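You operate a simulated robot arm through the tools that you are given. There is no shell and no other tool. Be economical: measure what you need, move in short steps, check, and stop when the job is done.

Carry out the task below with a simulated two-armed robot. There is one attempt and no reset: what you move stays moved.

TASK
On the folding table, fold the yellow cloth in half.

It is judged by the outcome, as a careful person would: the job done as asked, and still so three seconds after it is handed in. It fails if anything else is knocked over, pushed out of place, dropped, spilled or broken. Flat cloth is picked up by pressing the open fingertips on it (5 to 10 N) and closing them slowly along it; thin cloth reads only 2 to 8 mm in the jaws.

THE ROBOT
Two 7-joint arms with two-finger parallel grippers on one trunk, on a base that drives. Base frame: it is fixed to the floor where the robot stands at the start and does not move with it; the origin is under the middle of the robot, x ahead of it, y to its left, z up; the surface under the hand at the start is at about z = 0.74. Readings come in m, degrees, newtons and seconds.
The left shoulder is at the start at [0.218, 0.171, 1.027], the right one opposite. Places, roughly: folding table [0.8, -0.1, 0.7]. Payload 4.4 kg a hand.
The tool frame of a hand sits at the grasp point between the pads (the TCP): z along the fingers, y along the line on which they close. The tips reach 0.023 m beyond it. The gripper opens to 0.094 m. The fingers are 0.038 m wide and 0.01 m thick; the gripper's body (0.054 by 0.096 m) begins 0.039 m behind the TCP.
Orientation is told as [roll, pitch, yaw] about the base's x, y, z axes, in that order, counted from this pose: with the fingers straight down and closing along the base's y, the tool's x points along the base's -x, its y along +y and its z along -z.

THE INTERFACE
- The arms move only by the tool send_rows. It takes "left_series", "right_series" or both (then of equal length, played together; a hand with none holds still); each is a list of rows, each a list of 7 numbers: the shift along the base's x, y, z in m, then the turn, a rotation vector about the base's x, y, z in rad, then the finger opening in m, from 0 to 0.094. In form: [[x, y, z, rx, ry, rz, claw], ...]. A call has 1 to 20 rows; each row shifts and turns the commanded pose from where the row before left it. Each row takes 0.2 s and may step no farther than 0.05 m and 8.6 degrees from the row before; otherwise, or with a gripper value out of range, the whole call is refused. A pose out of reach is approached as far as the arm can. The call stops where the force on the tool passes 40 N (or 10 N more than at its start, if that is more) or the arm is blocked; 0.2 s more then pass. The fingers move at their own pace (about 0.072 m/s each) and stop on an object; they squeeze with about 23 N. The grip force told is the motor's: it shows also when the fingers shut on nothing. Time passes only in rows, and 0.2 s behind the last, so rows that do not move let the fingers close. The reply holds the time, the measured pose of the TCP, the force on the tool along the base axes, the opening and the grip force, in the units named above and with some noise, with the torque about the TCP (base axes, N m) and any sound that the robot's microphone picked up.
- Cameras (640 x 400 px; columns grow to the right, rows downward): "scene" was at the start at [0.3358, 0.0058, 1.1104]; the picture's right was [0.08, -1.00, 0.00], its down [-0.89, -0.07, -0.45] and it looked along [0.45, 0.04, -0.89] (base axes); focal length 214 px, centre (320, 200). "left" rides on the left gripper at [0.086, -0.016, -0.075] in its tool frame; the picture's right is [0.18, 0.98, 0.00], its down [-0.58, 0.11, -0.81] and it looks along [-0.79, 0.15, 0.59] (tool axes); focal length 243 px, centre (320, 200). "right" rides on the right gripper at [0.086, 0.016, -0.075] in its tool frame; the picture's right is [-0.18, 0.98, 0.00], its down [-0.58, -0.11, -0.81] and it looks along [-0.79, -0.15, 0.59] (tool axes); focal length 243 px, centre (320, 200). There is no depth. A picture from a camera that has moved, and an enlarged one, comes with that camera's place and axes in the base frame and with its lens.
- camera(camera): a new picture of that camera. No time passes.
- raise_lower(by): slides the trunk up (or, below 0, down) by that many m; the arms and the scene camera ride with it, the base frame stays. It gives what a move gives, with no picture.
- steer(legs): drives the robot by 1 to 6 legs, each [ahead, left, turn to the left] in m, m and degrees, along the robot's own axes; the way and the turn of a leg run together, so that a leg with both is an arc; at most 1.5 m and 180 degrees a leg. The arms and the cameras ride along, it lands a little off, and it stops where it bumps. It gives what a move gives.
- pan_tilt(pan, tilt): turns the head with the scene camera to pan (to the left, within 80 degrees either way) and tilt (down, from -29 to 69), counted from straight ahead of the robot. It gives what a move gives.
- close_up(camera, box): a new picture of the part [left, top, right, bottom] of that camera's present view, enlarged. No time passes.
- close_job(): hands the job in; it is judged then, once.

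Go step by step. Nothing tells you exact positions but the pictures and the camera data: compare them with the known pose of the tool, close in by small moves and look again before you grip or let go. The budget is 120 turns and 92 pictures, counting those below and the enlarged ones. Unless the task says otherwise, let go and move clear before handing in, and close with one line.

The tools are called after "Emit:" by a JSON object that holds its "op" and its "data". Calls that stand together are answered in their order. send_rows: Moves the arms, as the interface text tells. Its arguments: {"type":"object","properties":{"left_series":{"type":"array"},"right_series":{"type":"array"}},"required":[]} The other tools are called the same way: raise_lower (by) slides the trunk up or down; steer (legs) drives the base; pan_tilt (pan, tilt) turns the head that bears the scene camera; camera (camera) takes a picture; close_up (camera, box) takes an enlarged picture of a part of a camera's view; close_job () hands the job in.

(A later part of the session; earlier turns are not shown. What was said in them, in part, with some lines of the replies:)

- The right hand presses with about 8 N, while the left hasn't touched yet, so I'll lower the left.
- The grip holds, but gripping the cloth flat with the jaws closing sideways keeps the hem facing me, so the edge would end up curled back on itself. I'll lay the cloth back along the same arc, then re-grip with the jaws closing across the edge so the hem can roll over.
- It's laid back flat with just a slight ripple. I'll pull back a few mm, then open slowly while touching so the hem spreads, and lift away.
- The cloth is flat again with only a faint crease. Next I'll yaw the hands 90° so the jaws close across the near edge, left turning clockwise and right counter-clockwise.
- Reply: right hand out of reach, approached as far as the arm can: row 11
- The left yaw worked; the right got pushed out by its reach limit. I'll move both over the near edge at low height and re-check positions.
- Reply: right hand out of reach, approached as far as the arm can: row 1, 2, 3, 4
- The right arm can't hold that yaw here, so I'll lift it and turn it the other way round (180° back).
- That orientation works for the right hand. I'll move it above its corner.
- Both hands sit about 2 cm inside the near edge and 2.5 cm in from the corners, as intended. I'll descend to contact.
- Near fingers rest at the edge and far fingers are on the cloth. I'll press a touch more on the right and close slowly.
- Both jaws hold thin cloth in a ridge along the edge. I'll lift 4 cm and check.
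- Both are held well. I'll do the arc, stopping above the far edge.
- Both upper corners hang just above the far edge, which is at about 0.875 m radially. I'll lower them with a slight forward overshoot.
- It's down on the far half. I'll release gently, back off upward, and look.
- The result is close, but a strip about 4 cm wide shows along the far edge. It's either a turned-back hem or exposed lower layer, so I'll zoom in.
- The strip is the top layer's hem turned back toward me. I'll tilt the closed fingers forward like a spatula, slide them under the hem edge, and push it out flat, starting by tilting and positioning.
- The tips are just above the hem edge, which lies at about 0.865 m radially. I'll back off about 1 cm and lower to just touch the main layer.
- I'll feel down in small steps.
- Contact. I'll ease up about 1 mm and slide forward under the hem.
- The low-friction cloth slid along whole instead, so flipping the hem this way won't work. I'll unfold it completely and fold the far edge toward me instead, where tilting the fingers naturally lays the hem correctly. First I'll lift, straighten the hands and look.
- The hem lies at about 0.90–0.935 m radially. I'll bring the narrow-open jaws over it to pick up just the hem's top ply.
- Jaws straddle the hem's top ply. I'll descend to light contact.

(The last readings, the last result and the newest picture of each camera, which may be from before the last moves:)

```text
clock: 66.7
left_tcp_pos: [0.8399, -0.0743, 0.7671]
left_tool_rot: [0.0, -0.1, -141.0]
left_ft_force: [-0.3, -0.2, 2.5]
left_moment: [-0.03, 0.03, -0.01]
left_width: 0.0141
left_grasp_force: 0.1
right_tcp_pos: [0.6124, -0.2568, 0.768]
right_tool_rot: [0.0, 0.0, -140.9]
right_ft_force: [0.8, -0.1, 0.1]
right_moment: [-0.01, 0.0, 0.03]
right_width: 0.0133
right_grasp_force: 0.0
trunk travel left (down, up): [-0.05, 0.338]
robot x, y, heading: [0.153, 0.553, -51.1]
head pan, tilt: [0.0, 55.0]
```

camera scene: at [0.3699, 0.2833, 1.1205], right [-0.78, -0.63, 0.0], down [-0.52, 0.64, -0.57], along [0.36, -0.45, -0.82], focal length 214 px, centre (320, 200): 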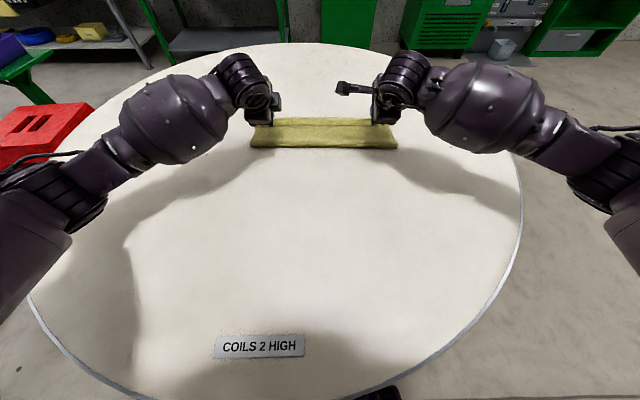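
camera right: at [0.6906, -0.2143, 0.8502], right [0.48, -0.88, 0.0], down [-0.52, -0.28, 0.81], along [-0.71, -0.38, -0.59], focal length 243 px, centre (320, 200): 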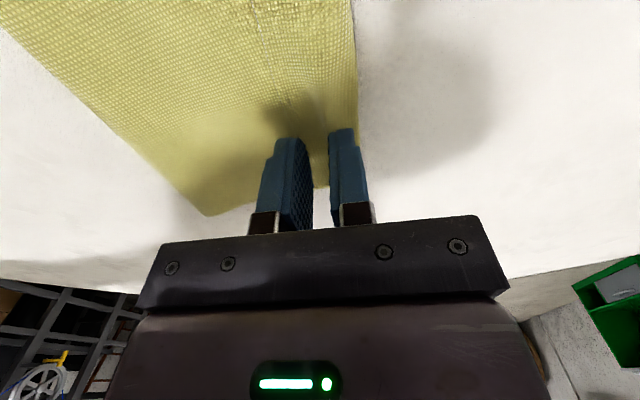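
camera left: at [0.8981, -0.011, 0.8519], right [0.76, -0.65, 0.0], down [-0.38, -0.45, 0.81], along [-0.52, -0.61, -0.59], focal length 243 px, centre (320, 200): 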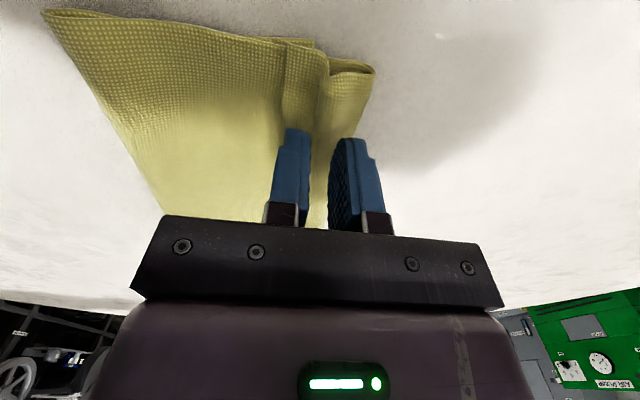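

Emit:
{"op": "send_rows", "data": {"left_series": [[0, 0, -0.0006, 0, 0, 0, 0.014], [0, 0, 0, 0, 0, 0, 0.014], [0, 0, 0, 0, 0, 0, 0.014]], "right_series": [[0, 0, -0.001, 0, 0, 0, 0.013], [0, 0, -0.0008, 0, 0, 0, 0.013], [0, 0, 0, 0, 0, 0, 0.013]]}}

```text
clock: 67.5
left_tcp_pos: [0.8397, -0.074, 0.7666]
left_tool_rot: [0.1, 0.0, -141.0]
left_ft_force: [-0.4, 0.4, 3.5]
left_moment: [0.01, 0.0, 0.01]
left_width: 0.0138
left_grasp_force: 0.1
right_tcp_pos: [0.613, -0.2575, 0.767]
right_tool_rot: [0.1, 0.2, -140.9]
right_ft_force: [0.4, 0.9, 2.3]
right_moment: [0.01, 0.04, -0.01]
right_width: 0.0131
right_grasp_force: 0.5
trunk travel left (down, up): [-0.05, 0.338]
robot x, y, heading: [0.1535, 0.5564, -51.0]
head pan, tilt: [0.0, 55.0]
```

Light contact on both. I'll close slowly with slightly more press, then lift 3 cm.

Emit:
{"op": "send_rows", "data": {"left_series": [[0, 0, -0.0005, 0, 0, 0, 0.014], [0, 0, 0, 0, 0, 0, 0.011], [0, 0, 0, 0, 0, 0, 0.008], [0, 0, 0, 0, 0, 0, 0.005], [0, 0, 0, 0, 0, 0, 0.002], [0, 0, 0, 0, 0, 0, 0], [0, 0, 0, 0, 0, 0, 0], [0, 0, 0, 0, 0, 0, 0], [0, 0, 0.01, 0, 0, 0, 0], [0, 0, 0.01, 0, 0, 0, 0], [0, 0, 0.01, 0, 0, 0, 0]], "right_series": [[0, 0, -0.001, 0, 0, 0, 0.013], [0, 0, 0, 0, 0, 0, 0.01], [0, 0, 0, 0, 0, 0, 0.007], [0, 0, 0, 0, 0, 0, 0.004], [0, 0, 0, 0, 0, 0, 0.002], [0, 0, 0, 0, 0, 0, 0], [0, 0, 0, 0, 0, 0, 0], [0, 0, 0, 0, 0, 0, 0], [0, 0, 0.01, 0, 0, 0, 0], [0, 0, 0.01, 0, 0, 0, 0], [0, 0, 0.01, 0, 0, 0, 0]]}}

Emit:
{"op": "camera", "data": {"camera": "right"}}

Emit:
{"op": "camera", "data": {"camera": "left"}}

```text
clock: 69.9
left_tcp_pos: [0.841, -0.0742, 0.796]
left_tool_rot: [0.0, -0.1, -140.9]
left_ft_force: [0.1, 0.3, -0.1]
left_moment: [-0.01, -0.01, -0.02]
left_width: 0.0023
left_grasp_force: 22.7
right_tcp_pos: [0.6131, -0.2574, 0.795]
right_tool_rot: [0.0, 0.0, -141.0]
right_ft_force: [0.8, 0.4, 1.0]
right_moment: [-0.01, -0.01, 0.02]
right_width: 0.0001
right_grasp_force: 23.1
trunk travel left (down, up): [-0.05, 0.338]
robot x, y, heading: [0.1521, 0.5529, -50.9]
head pan, tilt: [0.0, 55.0]
```

```text
27 pictures are left
camera right: at [0.6904, -0.2154, 0.869], right [0.48, -0.88, 0.0], down [-0.52, -0.28, 0.81], along [-0.71, -0.38, -0.59], focal length 243 px, centre (320, 200)
```

right: 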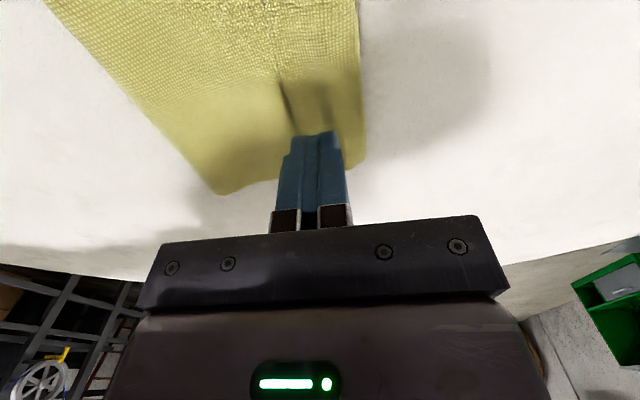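

```text
26 pictures are left
camera left: at [0.8972, -0.0085, 0.8718], right [0.76, -0.65, 0.0], down [-0.38, -0.45, 0.81], along [-0.52, -0.61, -0.59], focal length 243 px, centre (320, 200)
```

left: 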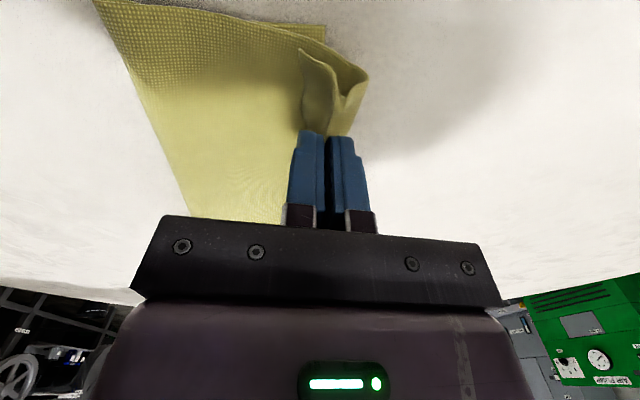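

The left holds just the hem ply, but the right missed. I'll retry the right with a wider opening and firmer press.

Emit:
{"op": "send_rows", "data": {"right_series": [[0, 0, 0, 0, 0, 0, 0.02], [0, 0, -0.015, 0, 0, 0, 0.02], [0, 0, -0.012, 0, 0, 0, 0.02], [0, 0, -0.0025, 0, 0, 0, 0.02], [0, 0, 0, 0, 0, 0, 0.02]]}}

Emit:
{"op": "camera", "data": {"camera": "right"}}

```text
clock: 71.1
left_tcp_pos: [0.8396, -0.075, 0.7971]
left_tool_rot: [0.0, 0.0, -141.1]
left_ft_force: [0.9, 0.1, 0.0]
left_moment: [-0.01, 0.01, 0.01]
left_width: 0.0021
left_grasp_force: 22.9
right_tcp_pos: [0.6142, -0.2574, 0.765]
right_tool_rot: [0.1, 0.1, -141.1]
right_ft_force: [1.0, -1.0, 2.4]
right_moment: [-0.01, 0.03, 0.03]
right_width: 0.0194
right_grasp_force: 0.1
trunk travel left (down, up): [-0.05, 0.338]
robot x, y, heading: [0.1541, 0.5523, -50.9]
head pan, tilt: [0.0, 55.0]
```

```text
25 pictures are left
camera right: at [0.6907, -0.2153, 0.8404], right [0.48, -0.88, 0.0], down [-0.52, -0.28, 0.81], along [-0.71, -0.38, -0.59], focal length 243 px, centre (320, 200)
```

right: 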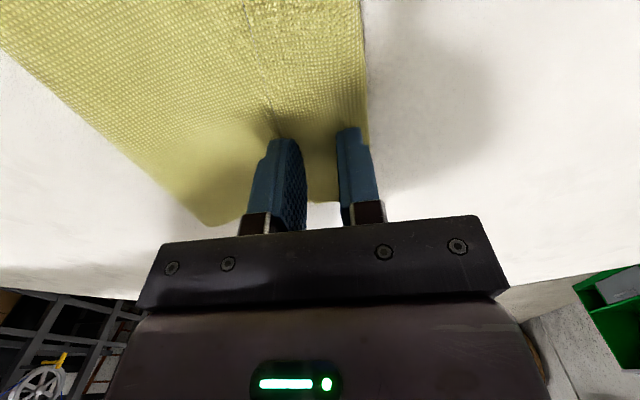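

Emit:
{"op": "send_rows", "data": {"right_series": [[0, 0, -0.0012, 0, 0, 0, 0.02], [0, 0, 0, 0, 0, 0, 0.017], [0, 0, 0, 0, 0, 0, 0.014], [0, 0, 0, 0, 0, 0, 0.011], [0, 0, 0, 0, 0, 0, 0.008], [0, 0, 0, 0, 0, 0, 0.005], [0, 0, 0, 0, 0, 0, 0.002], [0, 0, 0, 0, 0, 0, 0], [0, 0, 0, 0, 0, 0, 0], [0, 0, 0.01, 0, 0, 0, 0], [0, 0, 0.01, 0, 0, 0, 0], [0, 0, 0.01, 0, 0, 0, 0]]}}

Emit:
{"op": "camera", "data": {"camera": "right"}}

```text
clock: 73.7
left_tcp_pos: [0.8405, -0.0752, 0.7966]
left_tool_rot: [0.1, 0.0, -141.0]
left_ft_force: [-0.6, 0.3, -0.4]
left_moment: [0.01, 0.01, 0.01]
left_width: 0.0022
left_grasp_force: 22.6
right_tcp_pos: [0.6132, -0.2558, 0.7938]
right_tool_rot: [0.0, -0.1, -141.0]
right_ft_force: [0.6, -0.5, -0.1]
right_moment: [0.03, -0.01, 0.02]
right_width: 0.0024
right_grasp_force: 22.5
trunk travel left (down, up): [-0.05, 0.338]
robot x, y, heading: [0.1566, 0.5494, -50.8]
head pan, tilt: [0.0, 55.0]
```

```text
24 pictures are left
camera right: at [0.6903, -0.2144, 0.868], right [0.48, -0.88, 0.0], down [-0.52, -0.28, 0.81], along [-0.71, -0.38, -0.59], focal length 243 px, centre (320, 200)
```

right: 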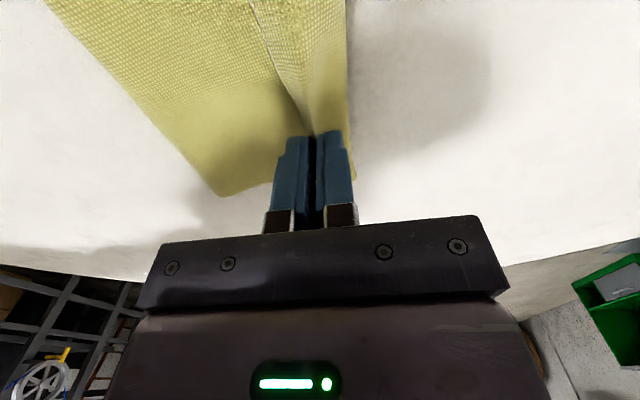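

Both hands now hold the hem ply. I'll carry it back toward me to unfold the cloth.

Emit:
{"op": "send_rows", "data": {"left_series": [[0, 0, 0.02, 0, 0, 0, 0], [0, 0, 0.02, 0, 0, 0, 0], [-0.0094, 0.0117, 0.0175, 0, 0, 0, 0], [-0.0094, 0.0117, 0.0175, 0, 0, 0, 0], [-0.011, 0.0136, 0.01, 0, 0, 0, 0], [-0.011, 0.0136, 0.01, 0, 0, 0, 0], [-0.011, 0.0136, 0.0025, 0, 0, 0, 0], [-0.011, 0.0136, 0.0025, 0, 0, 0, 0], [-0.0126, 0.0155, 0, 0, 0, 0, 0], [-0.0126, 0.0155, 0, 0, 0, 0, 0], [-0.0126, 0.0155, -0.0075, 0, 0, 0, 0], [-0.0126, 0.0155, -0.0075, 0, 0, 0, 0], [-0.0094, 0.0117, -0.0125, 0, 0, 0, 0], [-0.0094, 0.0117, -0.0125, 0, 0, 0, 0], [-0.0079, 0.0097, -0.015, 0, 0, 0, 0], [-0.0079, 0.0097, -0.015, 0, 0, 0, 0], [-0.0047, 0.0058, -0.0175, 0, 0, 0, 0], [-0.0047, 0.0058, -0.0175, 0, 0, 0, 0], [-0.0031, 0.0039, -0.009, 0, 0, 0, 0], [-0.0031, 0.0039, -0.009, 0, 0, 0, 0]], "right_series": [[0, 0, 0.02, 0, 0, 0, 0], [0, 0, 0.02, 0, 0, 0, 0], [-0.0094, 0.0117, 0.0175, 0, 0, 0, 0], [-0.0094, 0.0117, 0.0175, 0, 0, 0, 0], [-0.011, 0.0136, 0.01, 0, 0, 0, 0], [-0.011, 0.0136, 0.01, 0, 0, 0, 0], [-0.011, 0.0136, 0.0025, 0, 0, 0, 0], [-0.011, 0.0136, 0.0025, 0, 0, 0, 0], [-0.0126, 0.0155, 0, 0, 0, 0, 0], [-0.0126, 0.0155, 0, 0, 0, 0, 0], [-0.0126, 0.0155, -0.0075, 0, 0, 0, 0], [-0.0126, 0.0155, -0.0075, 0, 0, 0, 0], [-0.0094, 0.0117, -0.0125, 0, 0, 0, 0], [-0.0094, 0.0117, -0.0125, 0, 0, 0, 0], [-0.0079, 0.0097, -0.015, 0, 0, 0, 0], [-0.0079, 0.0097, -0.015, 0, 0, 0, 0], [-0.0047, 0.0058, -0.0175, 0, 0, 0, 0], [-0.0047, 0.0058, -0.0175, 0, 0, 0, 0], [-0.0031, 0.0039, -0.009, 0, 0, 0, 0], [-0.0031, 0.0039, -0.009, 0, 0, 0, 0]]}}

Emit:
{"op": "camera", "data": {"camera": "scene"}}

```text
clock: 77.9
left_tcp_pos: [0.6758, 0.1271, 0.773]
left_tool_rot: [0.0, 0.1, -141.0]
left_ft_force: [1.0, 0.3, 0.6]
left_moment: [0.01, -0.01, 0.0]
left_width: 0.0019
left_grasp_force: 22.2
right_tcp_pos: [0.4498, -0.0551, 0.7731]
right_tool_rot: [-0.1, -0.1, -141.0]
right_ft_force: [-0.7, 0.3, 0.6]
right_moment: [-0.02, 0.03, -0.03]
right_width: 0.0025
right_grasp_force: 22.3
trunk travel left (down, up): [-0.05, 0.338]
robot x, y, heading: [0.1528, 0.5525, -51.0]
head pan, tilt: [0.0, 55.0]
```

```text
23 pictures are left
camera scene: at [0.3704, 0.2827, 1.12], right [-0.78, -0.63, 0.0], down [-0.52, 0.64, -0.57], along [0.36, -0.45, -0.82], focal length 214 px, centre (320, 200)
```

scene: 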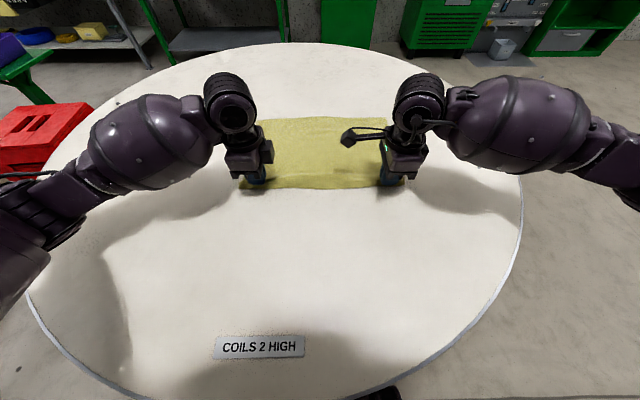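

It's unfolded cleanly. I'll pull slightly taut, set down, open while touching, and lift.

Emit:
{"op": "send_rows", "data": {"left_series": [[-0.0038, 0.0047, -0.003, 0, 0, 0, 0], [-0.0038, 0.0047, -0.003, 0, 0, 0, 0], [0, 0, -0.002, 0, 0, 0, 0.006], [0, 0, 0, 0, 0, 0, 0.012], [0, 0, 0, 0, 0, 0, 0.018], [0, 0, 0, 0, 0, 0, 0.024], [0, 0, 0, 0, 0, 0, 0.03], [0, 0, 0.01, 0, 0, 0, 0.03], [0, 0, 0.03, 0, 0, 0, 0.03], [0, 0, 0.04, 0, 0, 0, 0.03], [-0.02, 0.025, 0.03, 0, 0, 0, 0.03], [-0.02, 0.025, 0.03, 0, 0, 0, 0.03]], "right_series": [[-0.0038, 0.0047, -0.003, 0, 0, 0, 0], [-0.0038, 0.0047, -0.003, 0, 0, 0, 0], [0, 0, -0.002, 0, 0, 0, 0.006], [0, 0, 0, 0, 0, 0, 0.012], [0, 0, 0, 0, 0, 0, 0.018], [0, 0, 0, 0, 0, 0, 0.024], [0, 0, 0, 0, 0, 0, 0.03], [0, 0, 0.01, 0, 0, 0, 0.03], [0, 0, 0.03, 0, 0, 0, 0.03], [0, 0, 0.04, 0, 0, 0, 0.03], [-0.02, 0.025, 0.03, 0, 0, 0, 0.03], [-0.02, 0.025, 0.03, 0, 0, 0, 0.03]]}}

Emit:
{"op": "close_up", "data": {"camera": "scene", "box": [200, 80, 440, 230]}}

```text
clock: 80.5
left_tcp_pos: [0.6264, 0.1893, 0.9042]
left_tool_rot: [0.0, -0.1, -141.0]
left_ft_force: [-0.1, 0.6, -0.2]
left_moment: [-0.02, 0.01, -0.01]
left_width: 0.0298
left_grasp_force: 0.0
right_tcp_pos: [0.4039, 0.0053, 0.9047]
right_tool_rot: [0.1, 0.0, -141.0]
right_ft_force: [0.0, -0.1, 0.4]
right_moment: [-0.01, 0.01, 0.03]
right_width: 0.0298
right_grasp_force: 0.0
trunk travel left (down, up): [-0.05, 0.338]
robot x, y, heading: [0.153, 0.5515, -51.0]
head pan, tilt: [0.0, 55.0]
```

```text
2.67 times, centred on (320, 155) of scene
camera zoom: at [0.3696, 0.2838, 1.1207], right [-0.78, -0.63, 0.0], down [-0.52, 0.64, -0.57], along [0.36, -0.45, -0.82], focal length 572 px, centre (320, 320)
```

zoom: 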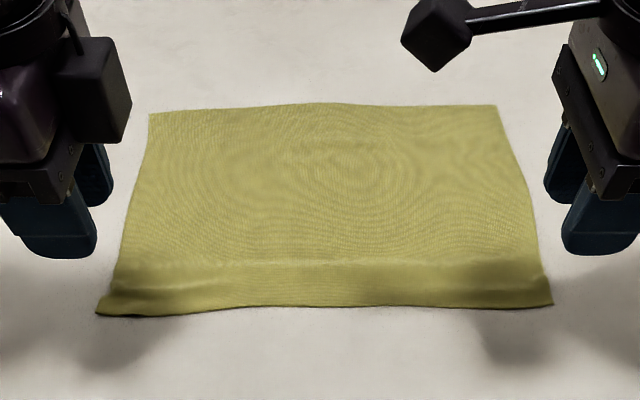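

The cloth is flat again, with the far edge at about 0.89–0.90 m. I'll move both hands above the far corners, inset about 2 cm.

Emit:
{"op": "send_rows", "data": {"left_series": [[0.0279, -0.0302, -0.011, 0, 0, 0, 0.03], [0.0279, -0.0302, -0.011, 0, 0, 0, 0.03], [0.0279, -0.0302, -0.011, 0, 0, 0, 0.03], [0.0279, -0.0302, -0.011, 0, 0, 0, 0.03], [0.0279, -0.0301, -0.011, 0, 0, 0, 0.03], [0.0279, -0.0301, -0.011, 0, 0, 0, 0.03], [0.0278, -0.0301, -0.011, 0, 0, 0, 0.03], [0, 0, 0, 0, 0, 0, 0.03]], "right_series": [[0.0244, -0.035, -0.011, 0, 0, 0, 0.03], [0.0244, -0.035, -0.011, 0, 0, 0, 0.03], [0.0244, -0.035, -0.011, 0, 0, 0, 0.03], [0.0244, -0.035, -0.011, 0, 0, 0, 0.03], [0.0245, -0.035, -0.011, 0, 0, 0, 0.03], [0.0245, -0.0351, -0.011, 0, 0, 0, 0.03], [0.0245, -0.0351, -0.011, 0, 0, 0, 0.03], [0, 0, 0, 0, 0, 0, 0.03]]}}

Emit:
{"op": "camera", "data": {"camera": "left"}}

Emit:
{"op": "camera", "data": {"camera": "right"}}

```text
clock: 82.3
left_tcp_pos: [0.8249, -0.0255, 0.8297]
left_tool_rot: [0.2, 0.0, -141.0]
left_ft_force: [0.6, -0.2, 0.3]
left_moment: [0.01, 0.02, -0.01]
left_width: 0.03
left_grasp_force: 0.1
right_tcp_pos: [0.572, -0.2389, 0.8292]
right_tool_rot: [0.1, 0.1, -141.0]
right_ft_force: [0.1, 0.3, 0.2]
right_moment: [-0.02, 0.0, 0.02]
right_width: 0.03
right_grasp_force: 0.0
trunk travel left (down, up): [-0.05, 0.338]
robot x, y, heading: [0.1562, 0.548, -50.9]
head pan, tilt: [0.0, 55.0]
```

```text
21 pictures are left
camera left: at [0.8822, 0.0421, 0.9042], right [0.76, -0.65, 0.0], down [-0.38, -0.45, 0.81], along [-0.52, -0.61, -0.59], focal length 243 px, centre (320, 200)
```

left: 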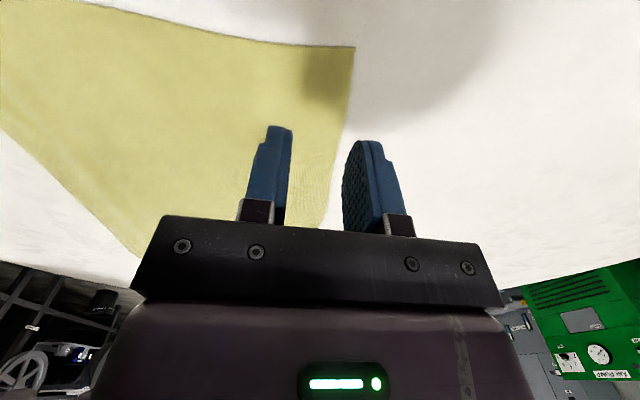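

```text
20 pictures are left
camera right: at [0.6478, -0.1981, 0.9031], right [0.48, -0.88, 0.0], down [-0.52, -0.28, 0.81], along [-0.71, -0.38, -0.59], focal length 243 px, centre (320, 200)
```

right: 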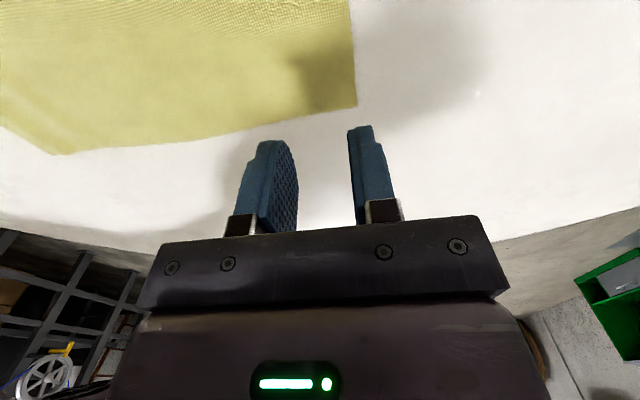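

Corners are confirmed about 2 cm beyond each TCP, so I'll descend.

Emit:
{"op": "send_rows", "data": {"left_series": [[-0.0025, 0.0031, -0.025, 0, 0, 0, 0.03], [0, 0, -0.025, 0, 0, 0, 0.03], [0, 0, -0.01, 0, 0, 0, 0.03], [0, 0, -0.004, 0, 0, 0, 0.03], [0, 0, 0, 0, 0, 0, 0.03]], "right_series": [[0, 0, -0.025, 0, 0, 0, 0.03], [0, 0, -0.025, 0, 0, 0, 0.03], [0, 0, -0.01, 0, 0, 0, 0.03], [0, 0, -0.0035, 0, 0, 0, 0.03], [0, 0, 0, 0, 0, 0, 0.03]]}}

Emit:
{"op": "send_rows", "data": {"left_series": [[0, 0, -0.001, 0, 0, 0, 0.03], [0, 0, 0, 0, 0, 0, 0.03], [0, 0, 0, 0, 0, 0, 0.03]], "right_series": [[0, 0, -0.001, 0, 0, 0, 0.03], [0, 0, 0, 0, 0, 0, 0.03], [0, 0, 0, 0, 0, 0, 0.03]]}}

```text
clock: 83.5
left_tcp_pos: [0.8196, -0.0204, 0.7635]
left_tool_rot: [0.2, 0.0, -140.9]
left_ft_force: [0.9, -0.4, 6.0]
left_moment: [0.01, -0.04, -0.01]
left_width: 0.0299
left_grasp_force: 0.1
right_tcp_pos: [0.5711, -0.2403, 0.7655]
right_tool_rot: [0.1, -0.1, -141.0]
right_ft_force: [-1.0, -1.0, 1.3]
right_moment: [-0.01, 0.02, -0.02]
right_width: 0.0302
right_grasp_force: 0.1
trunk travel left (down, up): [-0.05, 0.338]
robot x, y, heading: [0.1523, 0.5504, -51.2]
head pan, tilt: [0.0, 55.0]
```

```text
clock: 84.3
left_tcp_pos: [0.8215, -0.0202, 0.7639]
left_tool_rot: [0.2, 0.0, -141.0]
left_ft_force: [1.2, -2.8, 12.3]
left_moment: [0.0, -0.06, 0.02]
left_width: 0.0295
left_grasp_force: 0.1
right_tcp_pos: [0.5734, -0.2402, 0.7655]
right_tool_rot: [0.2, 0.1, -141.0]
right_ft_force: [-0.1, -1.2, 5.7]
right_moment: [-0.03, 0.01, -0.04]
right_width: 0.0298
right_grasp_force: 0.0
trunk travel left (down, up): [-0.05, 0.338]
robot x, y, heading: [0.1577, 0.5537, -51.1]
head pan, tilt: [0.0, 55.0]
```

Good pressure, so I'll ease the left, close slowly, then lift 4 cm.

Emit:
{"op": "send_rows", "data": {"left_series": [[0, 0, 0.0006, 0, 0, 0, 0.03], [0, 0, 0, 0, 0, 0, 0.026], [0, 0, 0, 0, 0, 0, 0.022], [0, 0, 0, 0, 0, 0, 0.018], [0, 0, 0, 0, 0, 0, 0.014], [0, 0, 0, 0, 0, 0, 0.01], [0, 0, 0, 0, 0, 0, 0.006], [0, 0, 0, 0, 0, 0, 0.003], [0, 0, 0, 0, 0, 0, 0.0], [0, 0, 0, 0, 0, 0, 0.0], [0, 0, 0, 0, 0, 0, 0.0], [0, 0, 0.01, 0, 0, 0, 0], [0, 0, 0.015, 0, 0, 0, 0], [0, 0, 0.015, 0, 0, 0, 0]], "right_series": [[0, 0, -0.0003, 0, 0, 0, 0.03], [0, 0, 0, 0, 0, 0, 0.026], [0, 0, 0, 0, 0, 0, 0.022], [0, 0, 0, 0, 0, 0, 0.018], [0, 0, 0, 0, 0, 0, 0.014], [0, 0, 0, 0, 0, 0, 0.01], [0, 0, 0, 0, 0, 0, 0.006], [0, 0, 0, 0, 0, 0, 0.003], [0, 0, 0, 0, 0, 0, 0.0], [0, 0, 0, 0, 0, 0, 0.0], [0, 0, 0, 0, 0, 0, 0.0], [0, 0, 0.01, 0, 0, 0, 0], [0, 0, 0.015, 0, 0, 0, 0], [0, 0, 0.015, 0, 0, 0, 0]]}}

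Emit:
{"op": "camera", "data": {"camera": "left"}}

Emit:
{"op": "camera", "data": {"camera": "right"}}

```text
clock: 87.3
left_tcp_pos: [0.8218, -0.0207, 0.8009]
left_tool_rot: [-0.1, 0.0, -141.0]
left_ft_force: [-0.8, 0.6, -0.2]
left_moment: [0.0, -0.01, 0.03]
left_width: 0.0023
left_grasp_force: 23.2
right_tcp_pos: [0.5731, -0.2408, 0.8015]
right_tool_rot: [-0.1, 0.0, -141.0]
right_ft_force: [0.3, 0.2, -0.1]
right_moment: [-0.02, -0.02, 0.01]
right_width: 0.002
right_grasp_force: 22.9
trunk travel left (down, up): [-0.05, 0.338]
robot x, y, heading: [0.1542, 0.5513, -51.1]
head pan, tilt: [0.0, 55.0]
```

```text
19 pictures are left
camera left: at [0.8791, 0.0456, 0.8776], right [0.76, -0.65, 0.0], down [-0.38, -0.45, 0.81], along [-0.52, -0.61, -0.59], focal length 243 px, centre (320, 200)
```

left: 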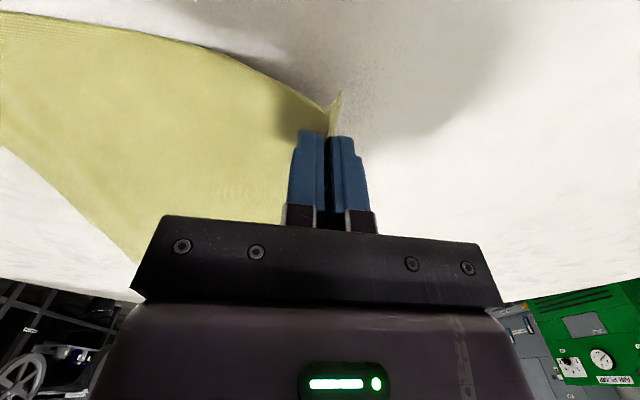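

```text
18 pictures are left
camera right: at [0.6498, -0.1989, 0.8757], right [0.47, -0.88, 0.0], down [-0.52, -0.28, 0.81], along [-0.71, -0.38, -0.59], focal length 243 px, centre (320, 200)
```

right: 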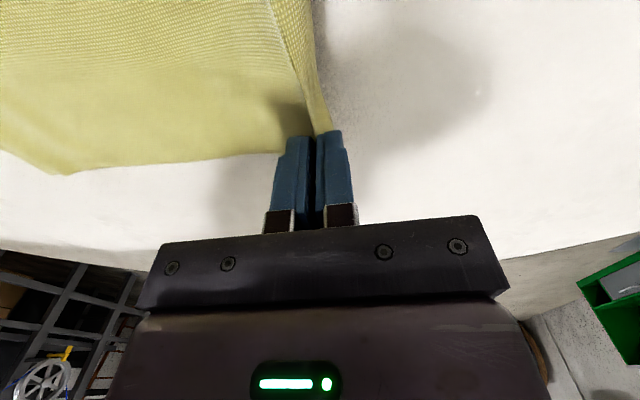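

Both are held. I'll swing the edge back toward me in three parts: lift with the fingers tilting forward, drive the base back 10 cm as the middle of the arc, then lower.

Emit:
{"op": "send_rows", "data": {"left_series": [[-0.0038, 0.0047, 0.014, -0.0452, -0.0366, 0, 0], [-0.0057, 0.007, 0.012, -0.0452, -0.0366, 0, 0], [-0.0075, 0.0093, 0.01, -0.0452, -0.0366, 0, 0], [-0.0082, 0.0101, 0.008, -0.0452, -0.0366, 0, 0], [-0.0088, 0.0109, 0.006, -0.0452, -0.0366, 0, 0], [-0.0088, 0.0109, 0.004, -0.0452, -0.0366, 0, 0]], "right_series": [[-0.0038, 0.0047, 0.014, -0.0452, -0.0366, 0, 0], [-0.0057, 0.007, 0.012, -0.0452, -0.0366, 0, 0], [-0.0075, 0.0093, 0.01, -0.0452, -0.0366, 0, 0], [-0.0082, 0.0101, 0.008, -0.0452, -0.0366, 0, 0], [-0.0088, 0.0109, 0.006, -0.0452, -0.0366, 0, 0], [-0.0088, 0.0109, 0.004, -0.0452, -0.0366, 0, 0]]}}

Emit:
{"op": "steer", "data": {"legs": [[-0.1, 0, 0]]}}

Emit:
{"op": "camera", "data": {"camera": "scene"}}

Emit:
{"op": "camera", "data": {"camera": "left"}}

```text
clock: 88.7
left_tcp_pos: [0.7779, 0.0326, 0.8563]
left_tool_rot: [20.2, 0.0, -140.9]
left_ft_force: [-0.9, 0.3, -0.7]
left_moment: [0.03, 0.02, 0.0]
left_width: 0.002
left_grasp_force: 23.1
right_tcp_pos: [0.5288, -0.1878, 0.8562]
right_tool_rot: [20.2, 0.1, -141.0]
right_ft_force: [0.0, 0.0, -0.5]
right_moment: [0.04, 0.01, 0.02]
right_width: 0.0021
right_grasp_force: 22.8
trunk travel left (down, up): [-0.05, 0.338]
robot x, y, heading: [0.1561, 0.5508, -51.1]
head pan, tilt: [0.0, 55.0]
```

```text
clock: 89.8
left_tcp_pos: [0.713, 0.1103, 0.8562]
left_tool_rot: [20.0, -0.1, -141.0]
left_ft_force: [-0.8, -0.7, 0.0]
left_moment: [0.01, 0.02, 0.03]
left_width: 0.0022
left_grasp_force: 22.7
right_tcp_pos: [0.466, -0.1104, 0.856]
right_tool_rot: [20.0, 0.1, -141.0]
right_ft_force: [-0.7, -0.3, -0.1]
right_moment: [0.01, 0.02, 0.0]
right_width: 0.0019
right_grasp_force: 23.3
trunk travel left (down, up): [-0.05, 0.338]
robot x, y, heading: [0.0888, 0.635, -51.0]
head pan, tilt: [0.0, 55.0]
```

```text
17 pictures are left
camera scene: at [0.3067, 0.361, 1.1203], right [-0.78, -0.63, 0.0], down [-0.51, 0.64, -0.57], along [0.36, -0.45, -0.82], focal length 214 px, centre (320, 200)
```

scene: 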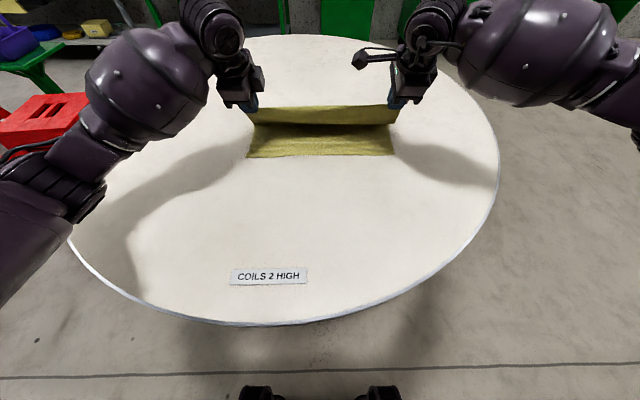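

```text
16 pictures are left
camera left: at [0.7565, 0.1951, 0.921], right [0.72, -0.6, 0.34], down [-0.56, -0.23, 0.79], along [-0.4, -0.76, -0.5], focal length 243 px, centre (320, 200)
```

left: 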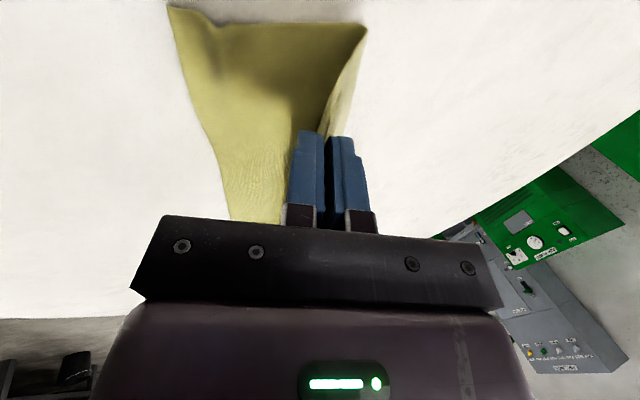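

This looks right, with the near edge now at about 0.745 m from the base. I'll lower with more forward tilt so the edge lands on the near edge.

Emit:
{"op": "send_rows", "data": {"left_series": [[-0.0075, 0.0093, -0.006, -0.0678, -0.0549, 0, 0], [-0.0075, 0.0093, -0.01, -0.0678, -0.0549, 0, 0], [-0.0069, 0.0085, -0.014, -0.0678, -0.0549, 0, 0], [-0.0057, 0.007, -0.018, -0.0678, -0.0549, 0, 0], [-0.0038, 0.0047, -0.018, -0.0678, -0.0549, 0, 0], [-0.0019, 0.0023, -0.015, -0.0678, -0.0549, 0, 0], [0, 0, 0, 0, 0, 0, 0]], "right_series": [[-0.0075, 0.0093, -0.006, -0.0678, -0.0549, 0, 0], [-0.0075, 0.0093, -0.01, -0.0678, -0.0549, 0, 0], [-0.0069, 0.0085, -0.014, -0.0678, -0.0549, 0, 0], [-0.0057, 0.007, -0.018, -0.0678, -0.0549, 0, 0], [-0.0038, 0.0047, -0.018, -0.0678, -0.0549, 0, 0], [-0.0019, 0.0023, -0.015, -0.0678, -0.0549, 0, 0], [0, 0, 0, 0, 0, 0, 0]]}}

Emit:
{"op": "camera", "data": {"camera": "scene"}}

Emit:
{"op": "camera", "data": {"camera": "left"}}

Emit:
{"op": "camera", "data": {"camera": "right"}}

```text
clock: 91.4
left_tcp_pos: [0.6825, 0.1509, 0.7758]
left_tool_rot: [50.1, 0.1, -141.0]
left_ft_force: [-0.4, 0.3, 0.3]
left_moment: [0.05, 0.05, 0.0]
left_width: 0.0022
left_grasp_force: 23.5
right_tcp_pos: [0.4318, -0.0697, 0.7758]
right_tool_rot: [50.1, 0.2, -141.0]
right_ft_force: [-0.1, 0.6, 0.6]
right_moment: [0.05, -0.03, -0.02]
right_width: 0.0025
right_grasp_force: 22.8
trunk travel left (down, up): [-0.05, 0.338]
robot x, y, heading: [0.0892, 0.6326, -51.1]
head pan, tilt: [0.0, 55.0]
```

```text
15 pictures are left
camera scene: at [0.3061, 0.361, 1.1207], right [-0.78, -0.63, 0.0], down [-0.51, 0.64, -0.57], along [0.36, -0.45, -0.82], focal length 214 px, centre (320, 200)
```

scene: 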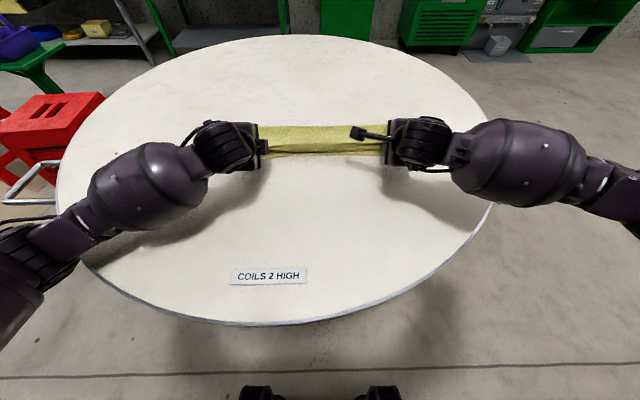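

```text
14 pictures are left
camera left: at [0.7075, 0.2569, 0.812], right [0.54, -0.37, 0.75], down [-0.8, 0.06, 0.6], along [-0.27, -0.93, -0.27], focal length 243 px, centre (320, 200)
```

left: 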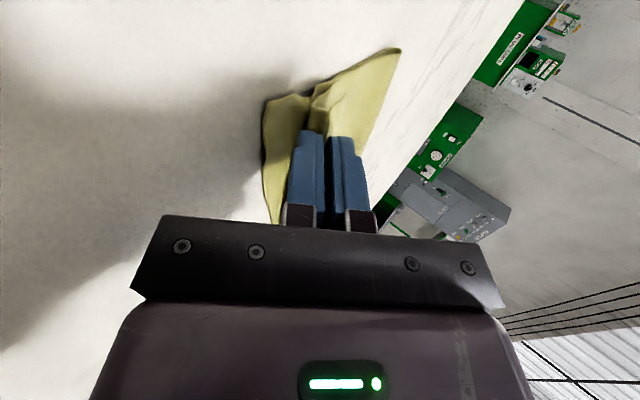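

```text
13 pictures are left
camera right: at [0.4683, 0.022, 0.8356], right [0.25, -0.61, 0.75], down [-0.89, 0.17, 0.43], along [-0.39, -0.78, -0.5], focal length 243 px, centre (320, 200)
```

right: 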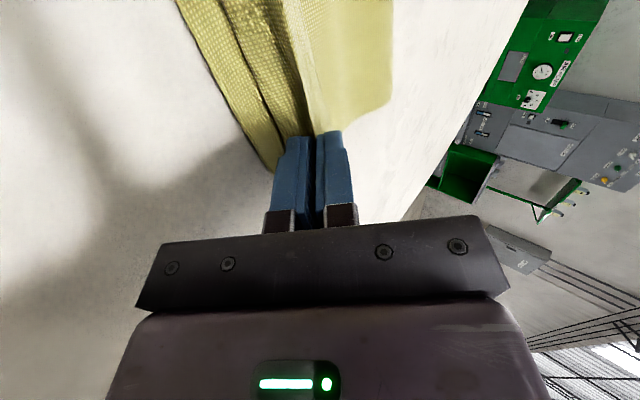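

The pinched edge is just above the near edge with about 1.5 cm slack. I'll draw it 1 cm toward me, set it down, open, and withdraw along the finger axis.

Emit:
{"op": "send_rows", "data": {"left_series": [[-0.0031, 0.0039, -0.002, 0, 0, 0, 0], [-0.0031, 0.0039, -0.003, 0, 0, 0, 0], [0, 0, 0, 0, 0, 0, 0.006], [0, 0, 0, 0, 0, 0, 0.012], [0, 0, 0, 0, 0, 0, 0.018], [-0.0048, 0.006, 0.0064, 0, 0, 0, 0.02], [-0.0072, 0.009, 0.0096, 0, 0, 0, 0.02], [-0.0096, 0.012, 0.0128, 0, 0, 0, 0.02], [-0.0144, 0.018, 0.019, 0, 0, 0, 0.02], [-0.0192, 0.024, 0.0256, 0, 0, 0, 0.02], [-0.0192, 0.024, 0.0256, 0, 0, 0, 0.02], [-0.0192, 0.024, 0.0256, 0, 0, 0, 0.02]], "right_series": [[-0.0031, 0.0039, -0.002, 0, 0, 0, 0], [-0.0031, 0.0039, -0.003, 0, 0, 0, 0], [0, 0, 0, 0, 0, 0, 0.006], [0, 0, 0, 0, 0, 0, 0.012], [0, 0, 0, 0, 0, 0, 0.018], [-0.0048, 0.006, 0.0064, 0, 0, 0, 0.02], [-0.0072, 0.009, 0.0096, 0, 0, 0, 0.02], [-0.0096, 0.012, 0.0128, 0, 0, 0, 0.02], [-0.0144, 0.018, 0.019, 0, 0, 0, 0.02], [-0.0192, 0.024, 0.0256, 0, 0, 0, 0.02], [-0.0192, 0.024, 0.0256, 0, 0, 0, 0.02], [-0.0192, 0.024, 0.0256, 0, 0, 0, 0.02]]}}

Emit:
{"op": "close_up", "data": {"camera": "scene", "box": [232, 100, 408, 210]}}

```text
clock: 94.0
left_tcp_pos: [0.6135, 0.2561, 0.8716]
left_tool_rot: [51.9, 1.2, -140.2]
left_ft_force: [-0.5, -0.2, -0.4]
left_moment: [-0.02, 0.0, 0.0]
left_width: 0.0197
left_grasp_force: 0.0
left hand out of reach, approached as far as the arm can: row 11, 12
right_tcp_pos: [0.3571, 0.0386, 0.8912]
right_tool_rot: [51.1, 0.1, -140.7]
right_ft_force: [0.1, -0.6, 0.3]
right_moment: [-0.02, 0.0, 0.0]
right_width: 0.0201
right_grasp_force: 0.0
right hand out of reach, approached as far as the arm can: row 11, 12
trunk travel left (down, up): [-0.05, 0.338]
robot x, y, heading: [0.0949, 0.6318, -50.7]
head pan, tilt: [0.0, 55.0]
```

```text
3.64 times, centred on (320, 155) of scene
camera zoom: at [0.2993, 0.3744, 1.1279], right [-0.77, -0.63, 0.0], down [-0.51, 0.63, -0.58], along [0.37, -0.45, -0.81], focal length 780 px, centre (320, 364)
```

zoom: 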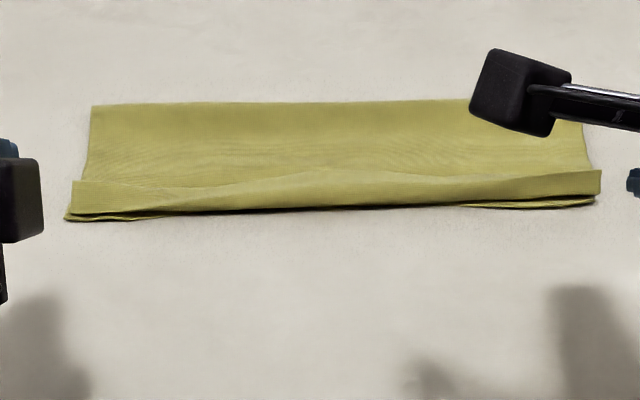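

A very good fold: the edges align, but a hem about 3 cm wide is still turned up, now on my side. I'll straighten the hands and look again before pulling that hem out.

Emit:
{"op": "send_rows", "data": {"left_series": [[0.005, -0.006, 0.01, 0.0848, 0.0686, 0, 0.016], [0.005, -0.006, 0.01, 0.0848, 0.0686, 0, 0.016], [0.005, -0.006, 0.01, 0.0848, 0.0686, 0, 0.016], [0, 0, 0, 0.0848, 0.0686, 0, 0.016], [0, 0, 0, 0.0848, 0.0686, 0, 0.016], [0, 0, 0, 0.0848, 0.0686, 0, 0.016], [0, 0, 0, 0.0848, 0.0686, 0, 0.016], [0, 0, 0, 0.0848, 0.0686, 0, 0.016], [0, 0, 0, 0, 0, 0, 0.016]], "right_series": [[0.005, -0.006, 0.0, 0.0848, 0.0686, 0, 0.016], [0.005, -0.006, 0.0, 0.0848, 0.0686, 0, 0.016], [0.005, -0.006, 0.01, 0.0848, 0.0686, 0, 0.016], [0, 0, 0, 0.0848, 0.0686, 0, 0.016], [0, 0, 0, 0.0848, 0.0686, 0, 0.016], [0, 0, 0, 0.0848, 0.0686, 0, 0.016], [0, 0, 0, 0.0848, 0.0686, 0, 0.016], [0, 0, 0, 0.0848, 0.0686, 0, 0.016], [0, 0, 0, 0, 0, 0, 0.016]]}}

Emit:
{"op": "close_up", "data": {"camera": "scene", "box": [232, 100, 408, 210]}}

```text
clock: 96.0
left_tcp_pos: [0.6265, 0.2221, 0.8861]
left_tool_rot: [0.0, 0.0, -141.1]
left_ft_force: [-0.5, -1.6, -0.3]
left_moment: [-0.02, 0.0, 0.01]
left_width: 0.0159
left_grasp_force: 0.0
right_tcp_pos: [0.3759, 0.0081, 0.8868]
right_tool_rot: [-0.1, 0.1, -141.1]
right_ft_force: [-0.7, 0.1, 0.7]
right_moment: [-0.02, -0.02, 0.01]
right_width: 0.0162
right_grasp_force: 0.0
trunk travel left (down, up): [-0.05, 0.338]
robot x, y, heading: [0.0895, 0.6296, -51.1]
head pan, tilt: [0.0, 55.0]
```

```text
3.64 times, centred on (320, 155) of scene
camera zoom: at [0.307, 0.3606, 1.1201], right [-0.78, -0.63, 0.0], down [-0.51, 0.64, -0.57], along [0.36, -0.45, -0.82], focal length 780 px, centre (320, 364)
```

zoom: 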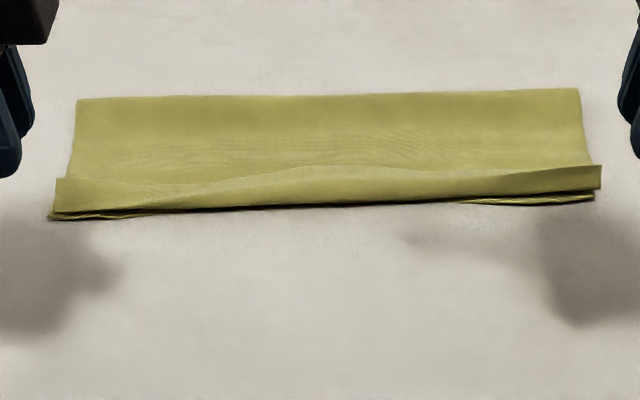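

The hem is only about 2–2.5 cm wide, with its edge at radial 0.764 m on the left and 0.777 m on the right. I'll grip its top ply with both hands to pull it out.

Emit:
{"op": "send_rows", "data": {"left_series": [[0.0147, -0.0205, -0.0278, 0, 0, 0, 0.014], [0.0147, -0.0205, -0.0278, 0, 0, 0, 0.014], [0.0147, -0.0205, -0.0278, 0, 0, 0, 0.014], [0.0148, -0.0205, -0.0276, 0, 0, 0, 0.014], [0, 0, 0, 0, 0, 0, 0.014]], "right_series": [[0.017, -0.0195, -0.0278, 0, 0, 0, 0.014], [0.017, -0.0195, -0.0278, 0, 0, 0, 0.014], [0.0169, -0.0195, -0.0278, 0, 0, 0, 0.014], [0.0169, -0.0194, -0.0276, 0, 0, 0, 0.014], [0, 0, 0, 0, 0, 0, 0.014]]}}

Emit:
{"op": "camera", "data": {"camera": "left"}}

Emit:
{"op": "camera", "data": {"camera": "right"}}

```text
clock: 97.2
left_tcp_pos: [0.6835, 0.1383, 0.7743]
left_tool_rot: [0.2, 0.1, -141.0]
left_ft_force: [-0.4, -0.1, 0.3]
left_moment: [-0.01, 0.0, -0.02]
left_width: 0.0141
left_grasp_force: 0.1
right_tcp_pos: [0.4454, -0.068, 0.7772]
right_tool_rot: [0.2, 0.2, -141.0]
right_ft_force: [0.4, 0.0, -0.3]
right_moment: [0.02, 0.02, -0.03]
right_width: 0.0142
right_grasp_force: 0.0
trunk travel left (down, up): [-0.05, 0.338]
robot x, y, heading: [0.0902, 0.6248, -51.0]
head pan, tilt: [0.0, 55.0]
```

```text
10 pictures are left
camera left: at [0.7413, 0.2049, 0.8492], right [0.76, -0.65, 0.0], down [-0.39, -0.45, 0.81], along [-0.52, -0.61, -0.59], focal length 243 px, centre (320, 200)
```

left: 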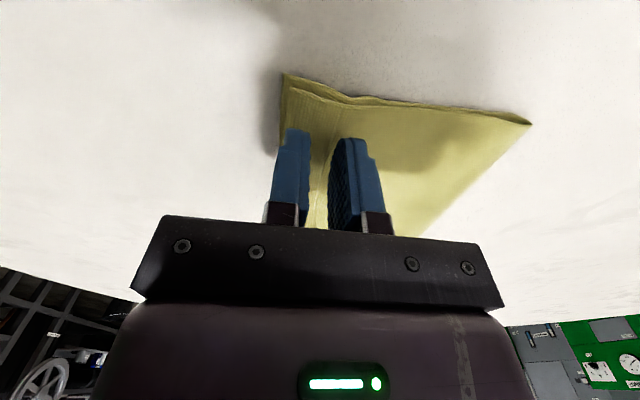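

```text
9 pictures are left
camera right: at [0.521, -0.0259, 0.8509], right [0.47, -0.88, 0.0], down [-0.52, -0.28, 0.81], along [-0.71, -0.38, -0.59], focal length 243 px, centre (320, 200)
```

right: 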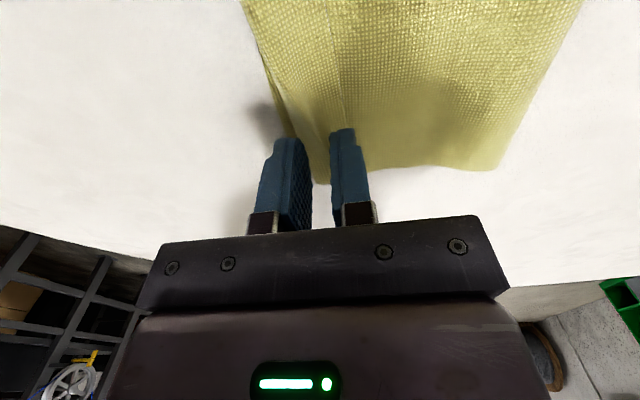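

The far fingers sit right at the hem edge, so I'll narrow the jaws, shift slightly toward me, and press down.

Emit:
{"op": "send_rows", "data": {"left_series": [[-0.0025, 0.0031, -0.002, 0, 0, 0, 0.01], [0, 0, -0.004, 0, 0, 0, 0.01], [0, 0, 0, 0, 0, 0, 0.01]], "right_series": [[-0.0013, 0.0016, -0.004, 0, 0, 0, 0.01], [0, 0, -0.005, 0, 0, 0, 0.01], [0, 0, 0, 0, 0, 0, 0.01]]}}

Emit:
{"op": "send_rows", "data": {"left_series": [[0, 0, -0.001, 0, 0, 0, 0.01], [0, 0, 0, 0, 0, 0, 0.01]], "right_series": [[0, 0, -0.001, 0, 0, 0, 0.01], [0, 0, 0, 0, 0, 0, 0.01]]}}

```text
clock: 98.0
left_tcp_pos: [0.6824, 0.1425, 0.7672]
left_tool_rot: [0.0, 0.0, -141.2]
left_ft_force: [0.4, 0.5, -1.2]
left_moment: [0.0, 0.0, 0.0]
left_width: 0.0101
left_grasp_force: 0.1
right_tcp_pos: [0.4438, -0.0685, 0.7676]
right_tool_rot: [0.2, 0.1, -141.1]
right_ft_force: [0.2, -0.5, 4.7]
right_moment: [-0.05, 0.06, 0.01]
right_width: 0.0103
right_grasp_force: 0.0
trunk travel left (down, up): [-0.05, 0.338]
robot x, y, heading: [0.0928, 0.6304, -51.2]
head pan, tilt: [0.0, 55.0]
```

```text
clock: 98.6
left_tcp_pos: [0.6844, 0.1429, 0.769]
left_tool_rot: [-0.1, 0.0, -141.1]
left_ft_force: [0.1, -1.1, -0.3]
left_moment: [0.01, -0.01, 0.02]
left_width: 0.0098
left_grasp_force: 0.0
right_tcp_pos: [0.4444, -0.0684, 0.7671]
right_tool_rot: [0.1, 0.1, -141.0]
right_ft_force: [-1.2, 0.3, 7.5]
right_moment: [-0.05, 0.07, -0.04]
right_width: 0.0101
right_grasp_force: 0.1
trunk travel left (down, up): [-0.05, 0.338]
robot x, y, heading: [0.0891, 0.6288, -50.9]
head pan, tilt: [0.0, 55.0]
```

Emit:
{"op": "send_rows", "data": {"left_series": [[0, 0, -0.0012, 0, 0, 0, 0.01], [0, 0, -0.001, 0, 0, 0, 0.01], [0, 0, 0, 0, 0, 0, 0.01]]}}

```text
clock: 99.4
left_tcp_pos: [0.6816, 0.1426, 0.7658]
left_tool_rot: [0.1, 0.0, -141.1]
left_ft_force: [-0.3, -0.2, 0.5]
left_moment: [0.0, 0.02, -0.02]
left_width: 0.01
left_grasp_force: 0.1
right_tcp_pos: [0.4427, -0.0682, 0.7662]
right_tool_rot: [0.1, 0.1, -141.1]
right_ft_force: [-0.1, -0.2, 8.4]
right_moment: [-0.09, 0.08, 0.01]
right_width: 0.01
right_grasp_force: 0.1
trunk travel left (down, up): [-0.05, 0.338]
robot x, y, heading: [0.089, 0.6322, -51.1]
head pan, tilt: [0.0, 55.0]
```

Emit:
{"op": "send_rows", "data": {"left_series": [[0, 0, -0.0012, 0, 0, 0, 0.01], [0, 0, 0, 0, 0, 0, 0.01]]}}

```text
clock: 100.0
left_tcp_pos: [0.6826, 0.143, 0.765]
left_tool_rot: [0.1, 0.0, -141.1]
left_ft_force: [-1.2, -1.0, 6.9]
left_moment: [0.02, 0.0, 0.02]
left_width: 0.0101
left_grasp_force: 0.1
right_tcp_pos: [0.4443, -0.068, 0.7668]
right_tool_rot: [0.1, 0.1, -141.1]
right_ft_force: [-0.6, -0.1, 8.4]
right_moment: [-0.11, 0.07, 0.01]
right_width: 0.0103
right_grasp_force: 0.0
trunk travel left (down, up): [-0.05, 0.338]
robot x, y, heading: [0.0876, 0.6286, -51.3]
head pan, tilt: [0.0, 55.0]
```

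Both press with about 7–8 N. I'll close slowly and lift 3 cm.

Emit:
{"op": "send_rows", "data": {"left_series": [[0, 0, 0, 0, 0, 0, 0.008], [0, 0, 0, 0, 0, 0, 0.006], [0, 0, 0, 0, 0, 0, 0.004], [0, 0, 0, 0, 0, 0, 0.002], [0, 0, 0, 0, 0, 0, 0], [0, 0, 0, 0, 0, 0, 0], [0, 0, 0, 0, 0, 0, 0], [0, 0, 0.01, 0, 0, 0, 0], [0, 0, 0.01, 0, 0, 0, 0], [0, 0, 0.01, 0, 0, 0, 0]], "right_series": [[0, 0, 0, 0, 0, 0, 0.008], [0, 0, 0, 0, 0, 0, 0.006], [0, 0, 0, 0, 0, 0, 0.004], [0, 0, 0, 0, 0, 0, 0.002], [0, 0, 0, 0, 0, 0, 0], [0, 0, 0, 0, 0, 0, 0], [0, 0, 0, 0, 0, 0, 0], [0, 0, 0.01, 0, 0, 0, 0], [0, 0, 0.01, 0, 0, 0, 0], [0, 0, 0.01, 0, 0, 0, 0]]}}

Emit:
{"op": "camera", "data": {"camera": "left"}}

Emit:
{"op": "camera", "data": {"camera": "right"}}

```text
clock: 102.2
left_tcp_pos: [0.6835, 0.1442, 0.7958]
left_tool_rot: [0.0, 0.2, -141.2]
left_ft_force: [0.0, 0.8, -0.5]
left_moment: [0.02, 0.0, -0.01]
left_width: 0.0
left_grasp_force: 23.4
right_tcp_pos: [0.4427, -0.0678, 0.7938]
right_tool_rot: [0.0, 0.0, -141.1]
right_ft_force: [0.7, 0.1, 0.9]
right_moment: [-0.02, -0.01, -0.03]
right_width: 0.0
right_grasp_force: 22.7
trunk travel left (down, up): [-0.05, 0.338]
robot x, y, heading: [0.0917, 0.6286, -51.2]
head pan, tilt: [0.0, 55.0]
```

```text
8 pictures are left
camera left: at [0.7407, 0.2101, 0.8716], right [0.76, -0.65, 0.0], down [-0.38, -0.45, 0.81], along [-0.52, -0.61, -0.59], focal length 243 px, centre (320, 200)
```

left: 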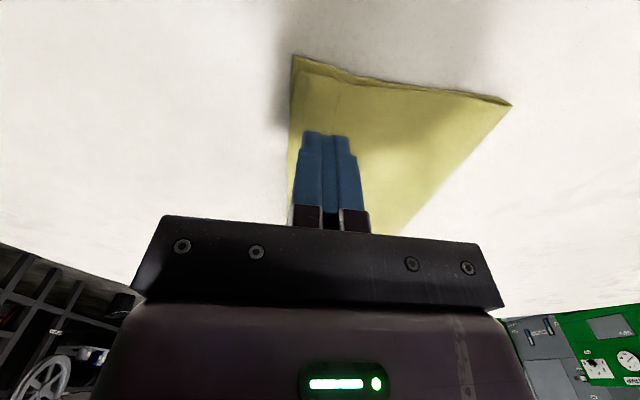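

```text
7 pictures are left
camera right: at [0.5201, -0.0263, 0.8693], right [0.47, -0.88, 0.0], down [-0.52, -0.28, 0.81], along [-0.71, -0.38, -0.59], focal length 243 px, centre (320, 200)
```

right: 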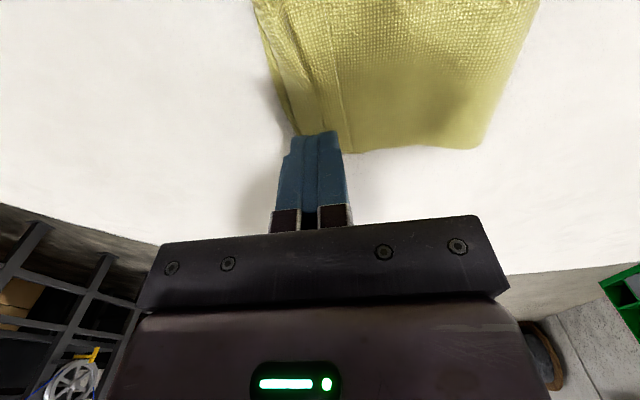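

The narrow grip slipped off without disturbing anything. I'll move clear and check the current state.

Emit:
{"op": "send_rows", "data": {"left_series": [[0, 0, 0.04, 0, 0, 0, 0.02], [-0.01, 0.0125, 0.04, 0, 0, 0, 0.02], [-0.02, 0.025, 0.02, 0, 0, 0, 0.02], [-0.02, 0.035, 0, 0, 0, 0, 0.02], [0, 0, 0, 0, 0, 0, 0.02]], "right_series": [[0, 0, 0.04, 0, 0, 0, 0.02], [-0.01, 0.0125, 0.04, 0, 0, 0, 0.02], [-0.025, 0.025, 0.02, 0, 0, 0, 0.02], [-0.025, 0.02, 0, 0, 0, 0, 0.02], [0, 0, 0, 0, 0, 0, 0.02]]}}

Emit:
{"op": "close_up", "data": {"camera": "scene", "box": [240, 110, 400, 210]}}

```text
clock: 103.4
left_tcp_pos: [0.6362, 0.2126, 0.8935]
left_tool_rot: [0.0, 0.0, -141.1]
left_ft_force: [0.7, -0.4, 0.3]
left_moment: [-0.02, 0.0, -0.02]
left_width: 0.0197
left_grasp_force: 0.1
right_tcp_pos: [0.3829, -0.0101, 0.8938]
right_tool_rot: [-0.2, 0.1, -141.1]
right_ft_force: [-0.6, -0.1, 0.6]
right_moment: [-0.04, -0.03, -0.01]
right_width: 0.02
right_grasp_force: 0.0
trunk travel left (down, up): [-0.05, 0.338]
robot x, y, heading: [0.0931, 0.6296, -51.3]
head pan, tilt: [0.0, 55.0]
```

```text
4.00 times, centred on (320, 160) of scene
camera zoom: at [0.3071, 0.3604, 1.1199], right [-0.78, -0.63, 0.0], down [-0.51, 0.64, -0.57], along [0.36, -0.45, -0.82], focal length 858 px, centre (320, 360)
```

zoom: 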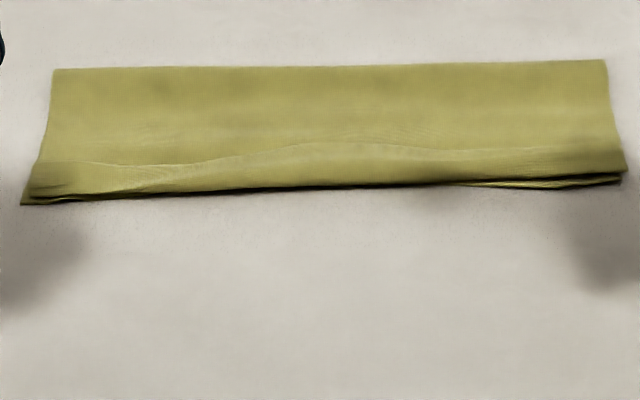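

The cloth lies flat and folded along its middle. The long edges are together within about 2 cm, nothing else has moved, and both hands are clear, so I'm handing it in.

Emit:
{"op": "close_job", "data": {}}

```text
The job is handed in.
```

The yellow cloth is folded in half on the folding table, but not perfectly. Its long edges meet within about 2 cm, and the top layer's edge is still turned back 2–3.5 cm along the side where the edges meet. I tried to pull that hem out flat, but the grippers slipped off. Nothing else looked moved or knocked over, and both hands were clear when I handed it in.
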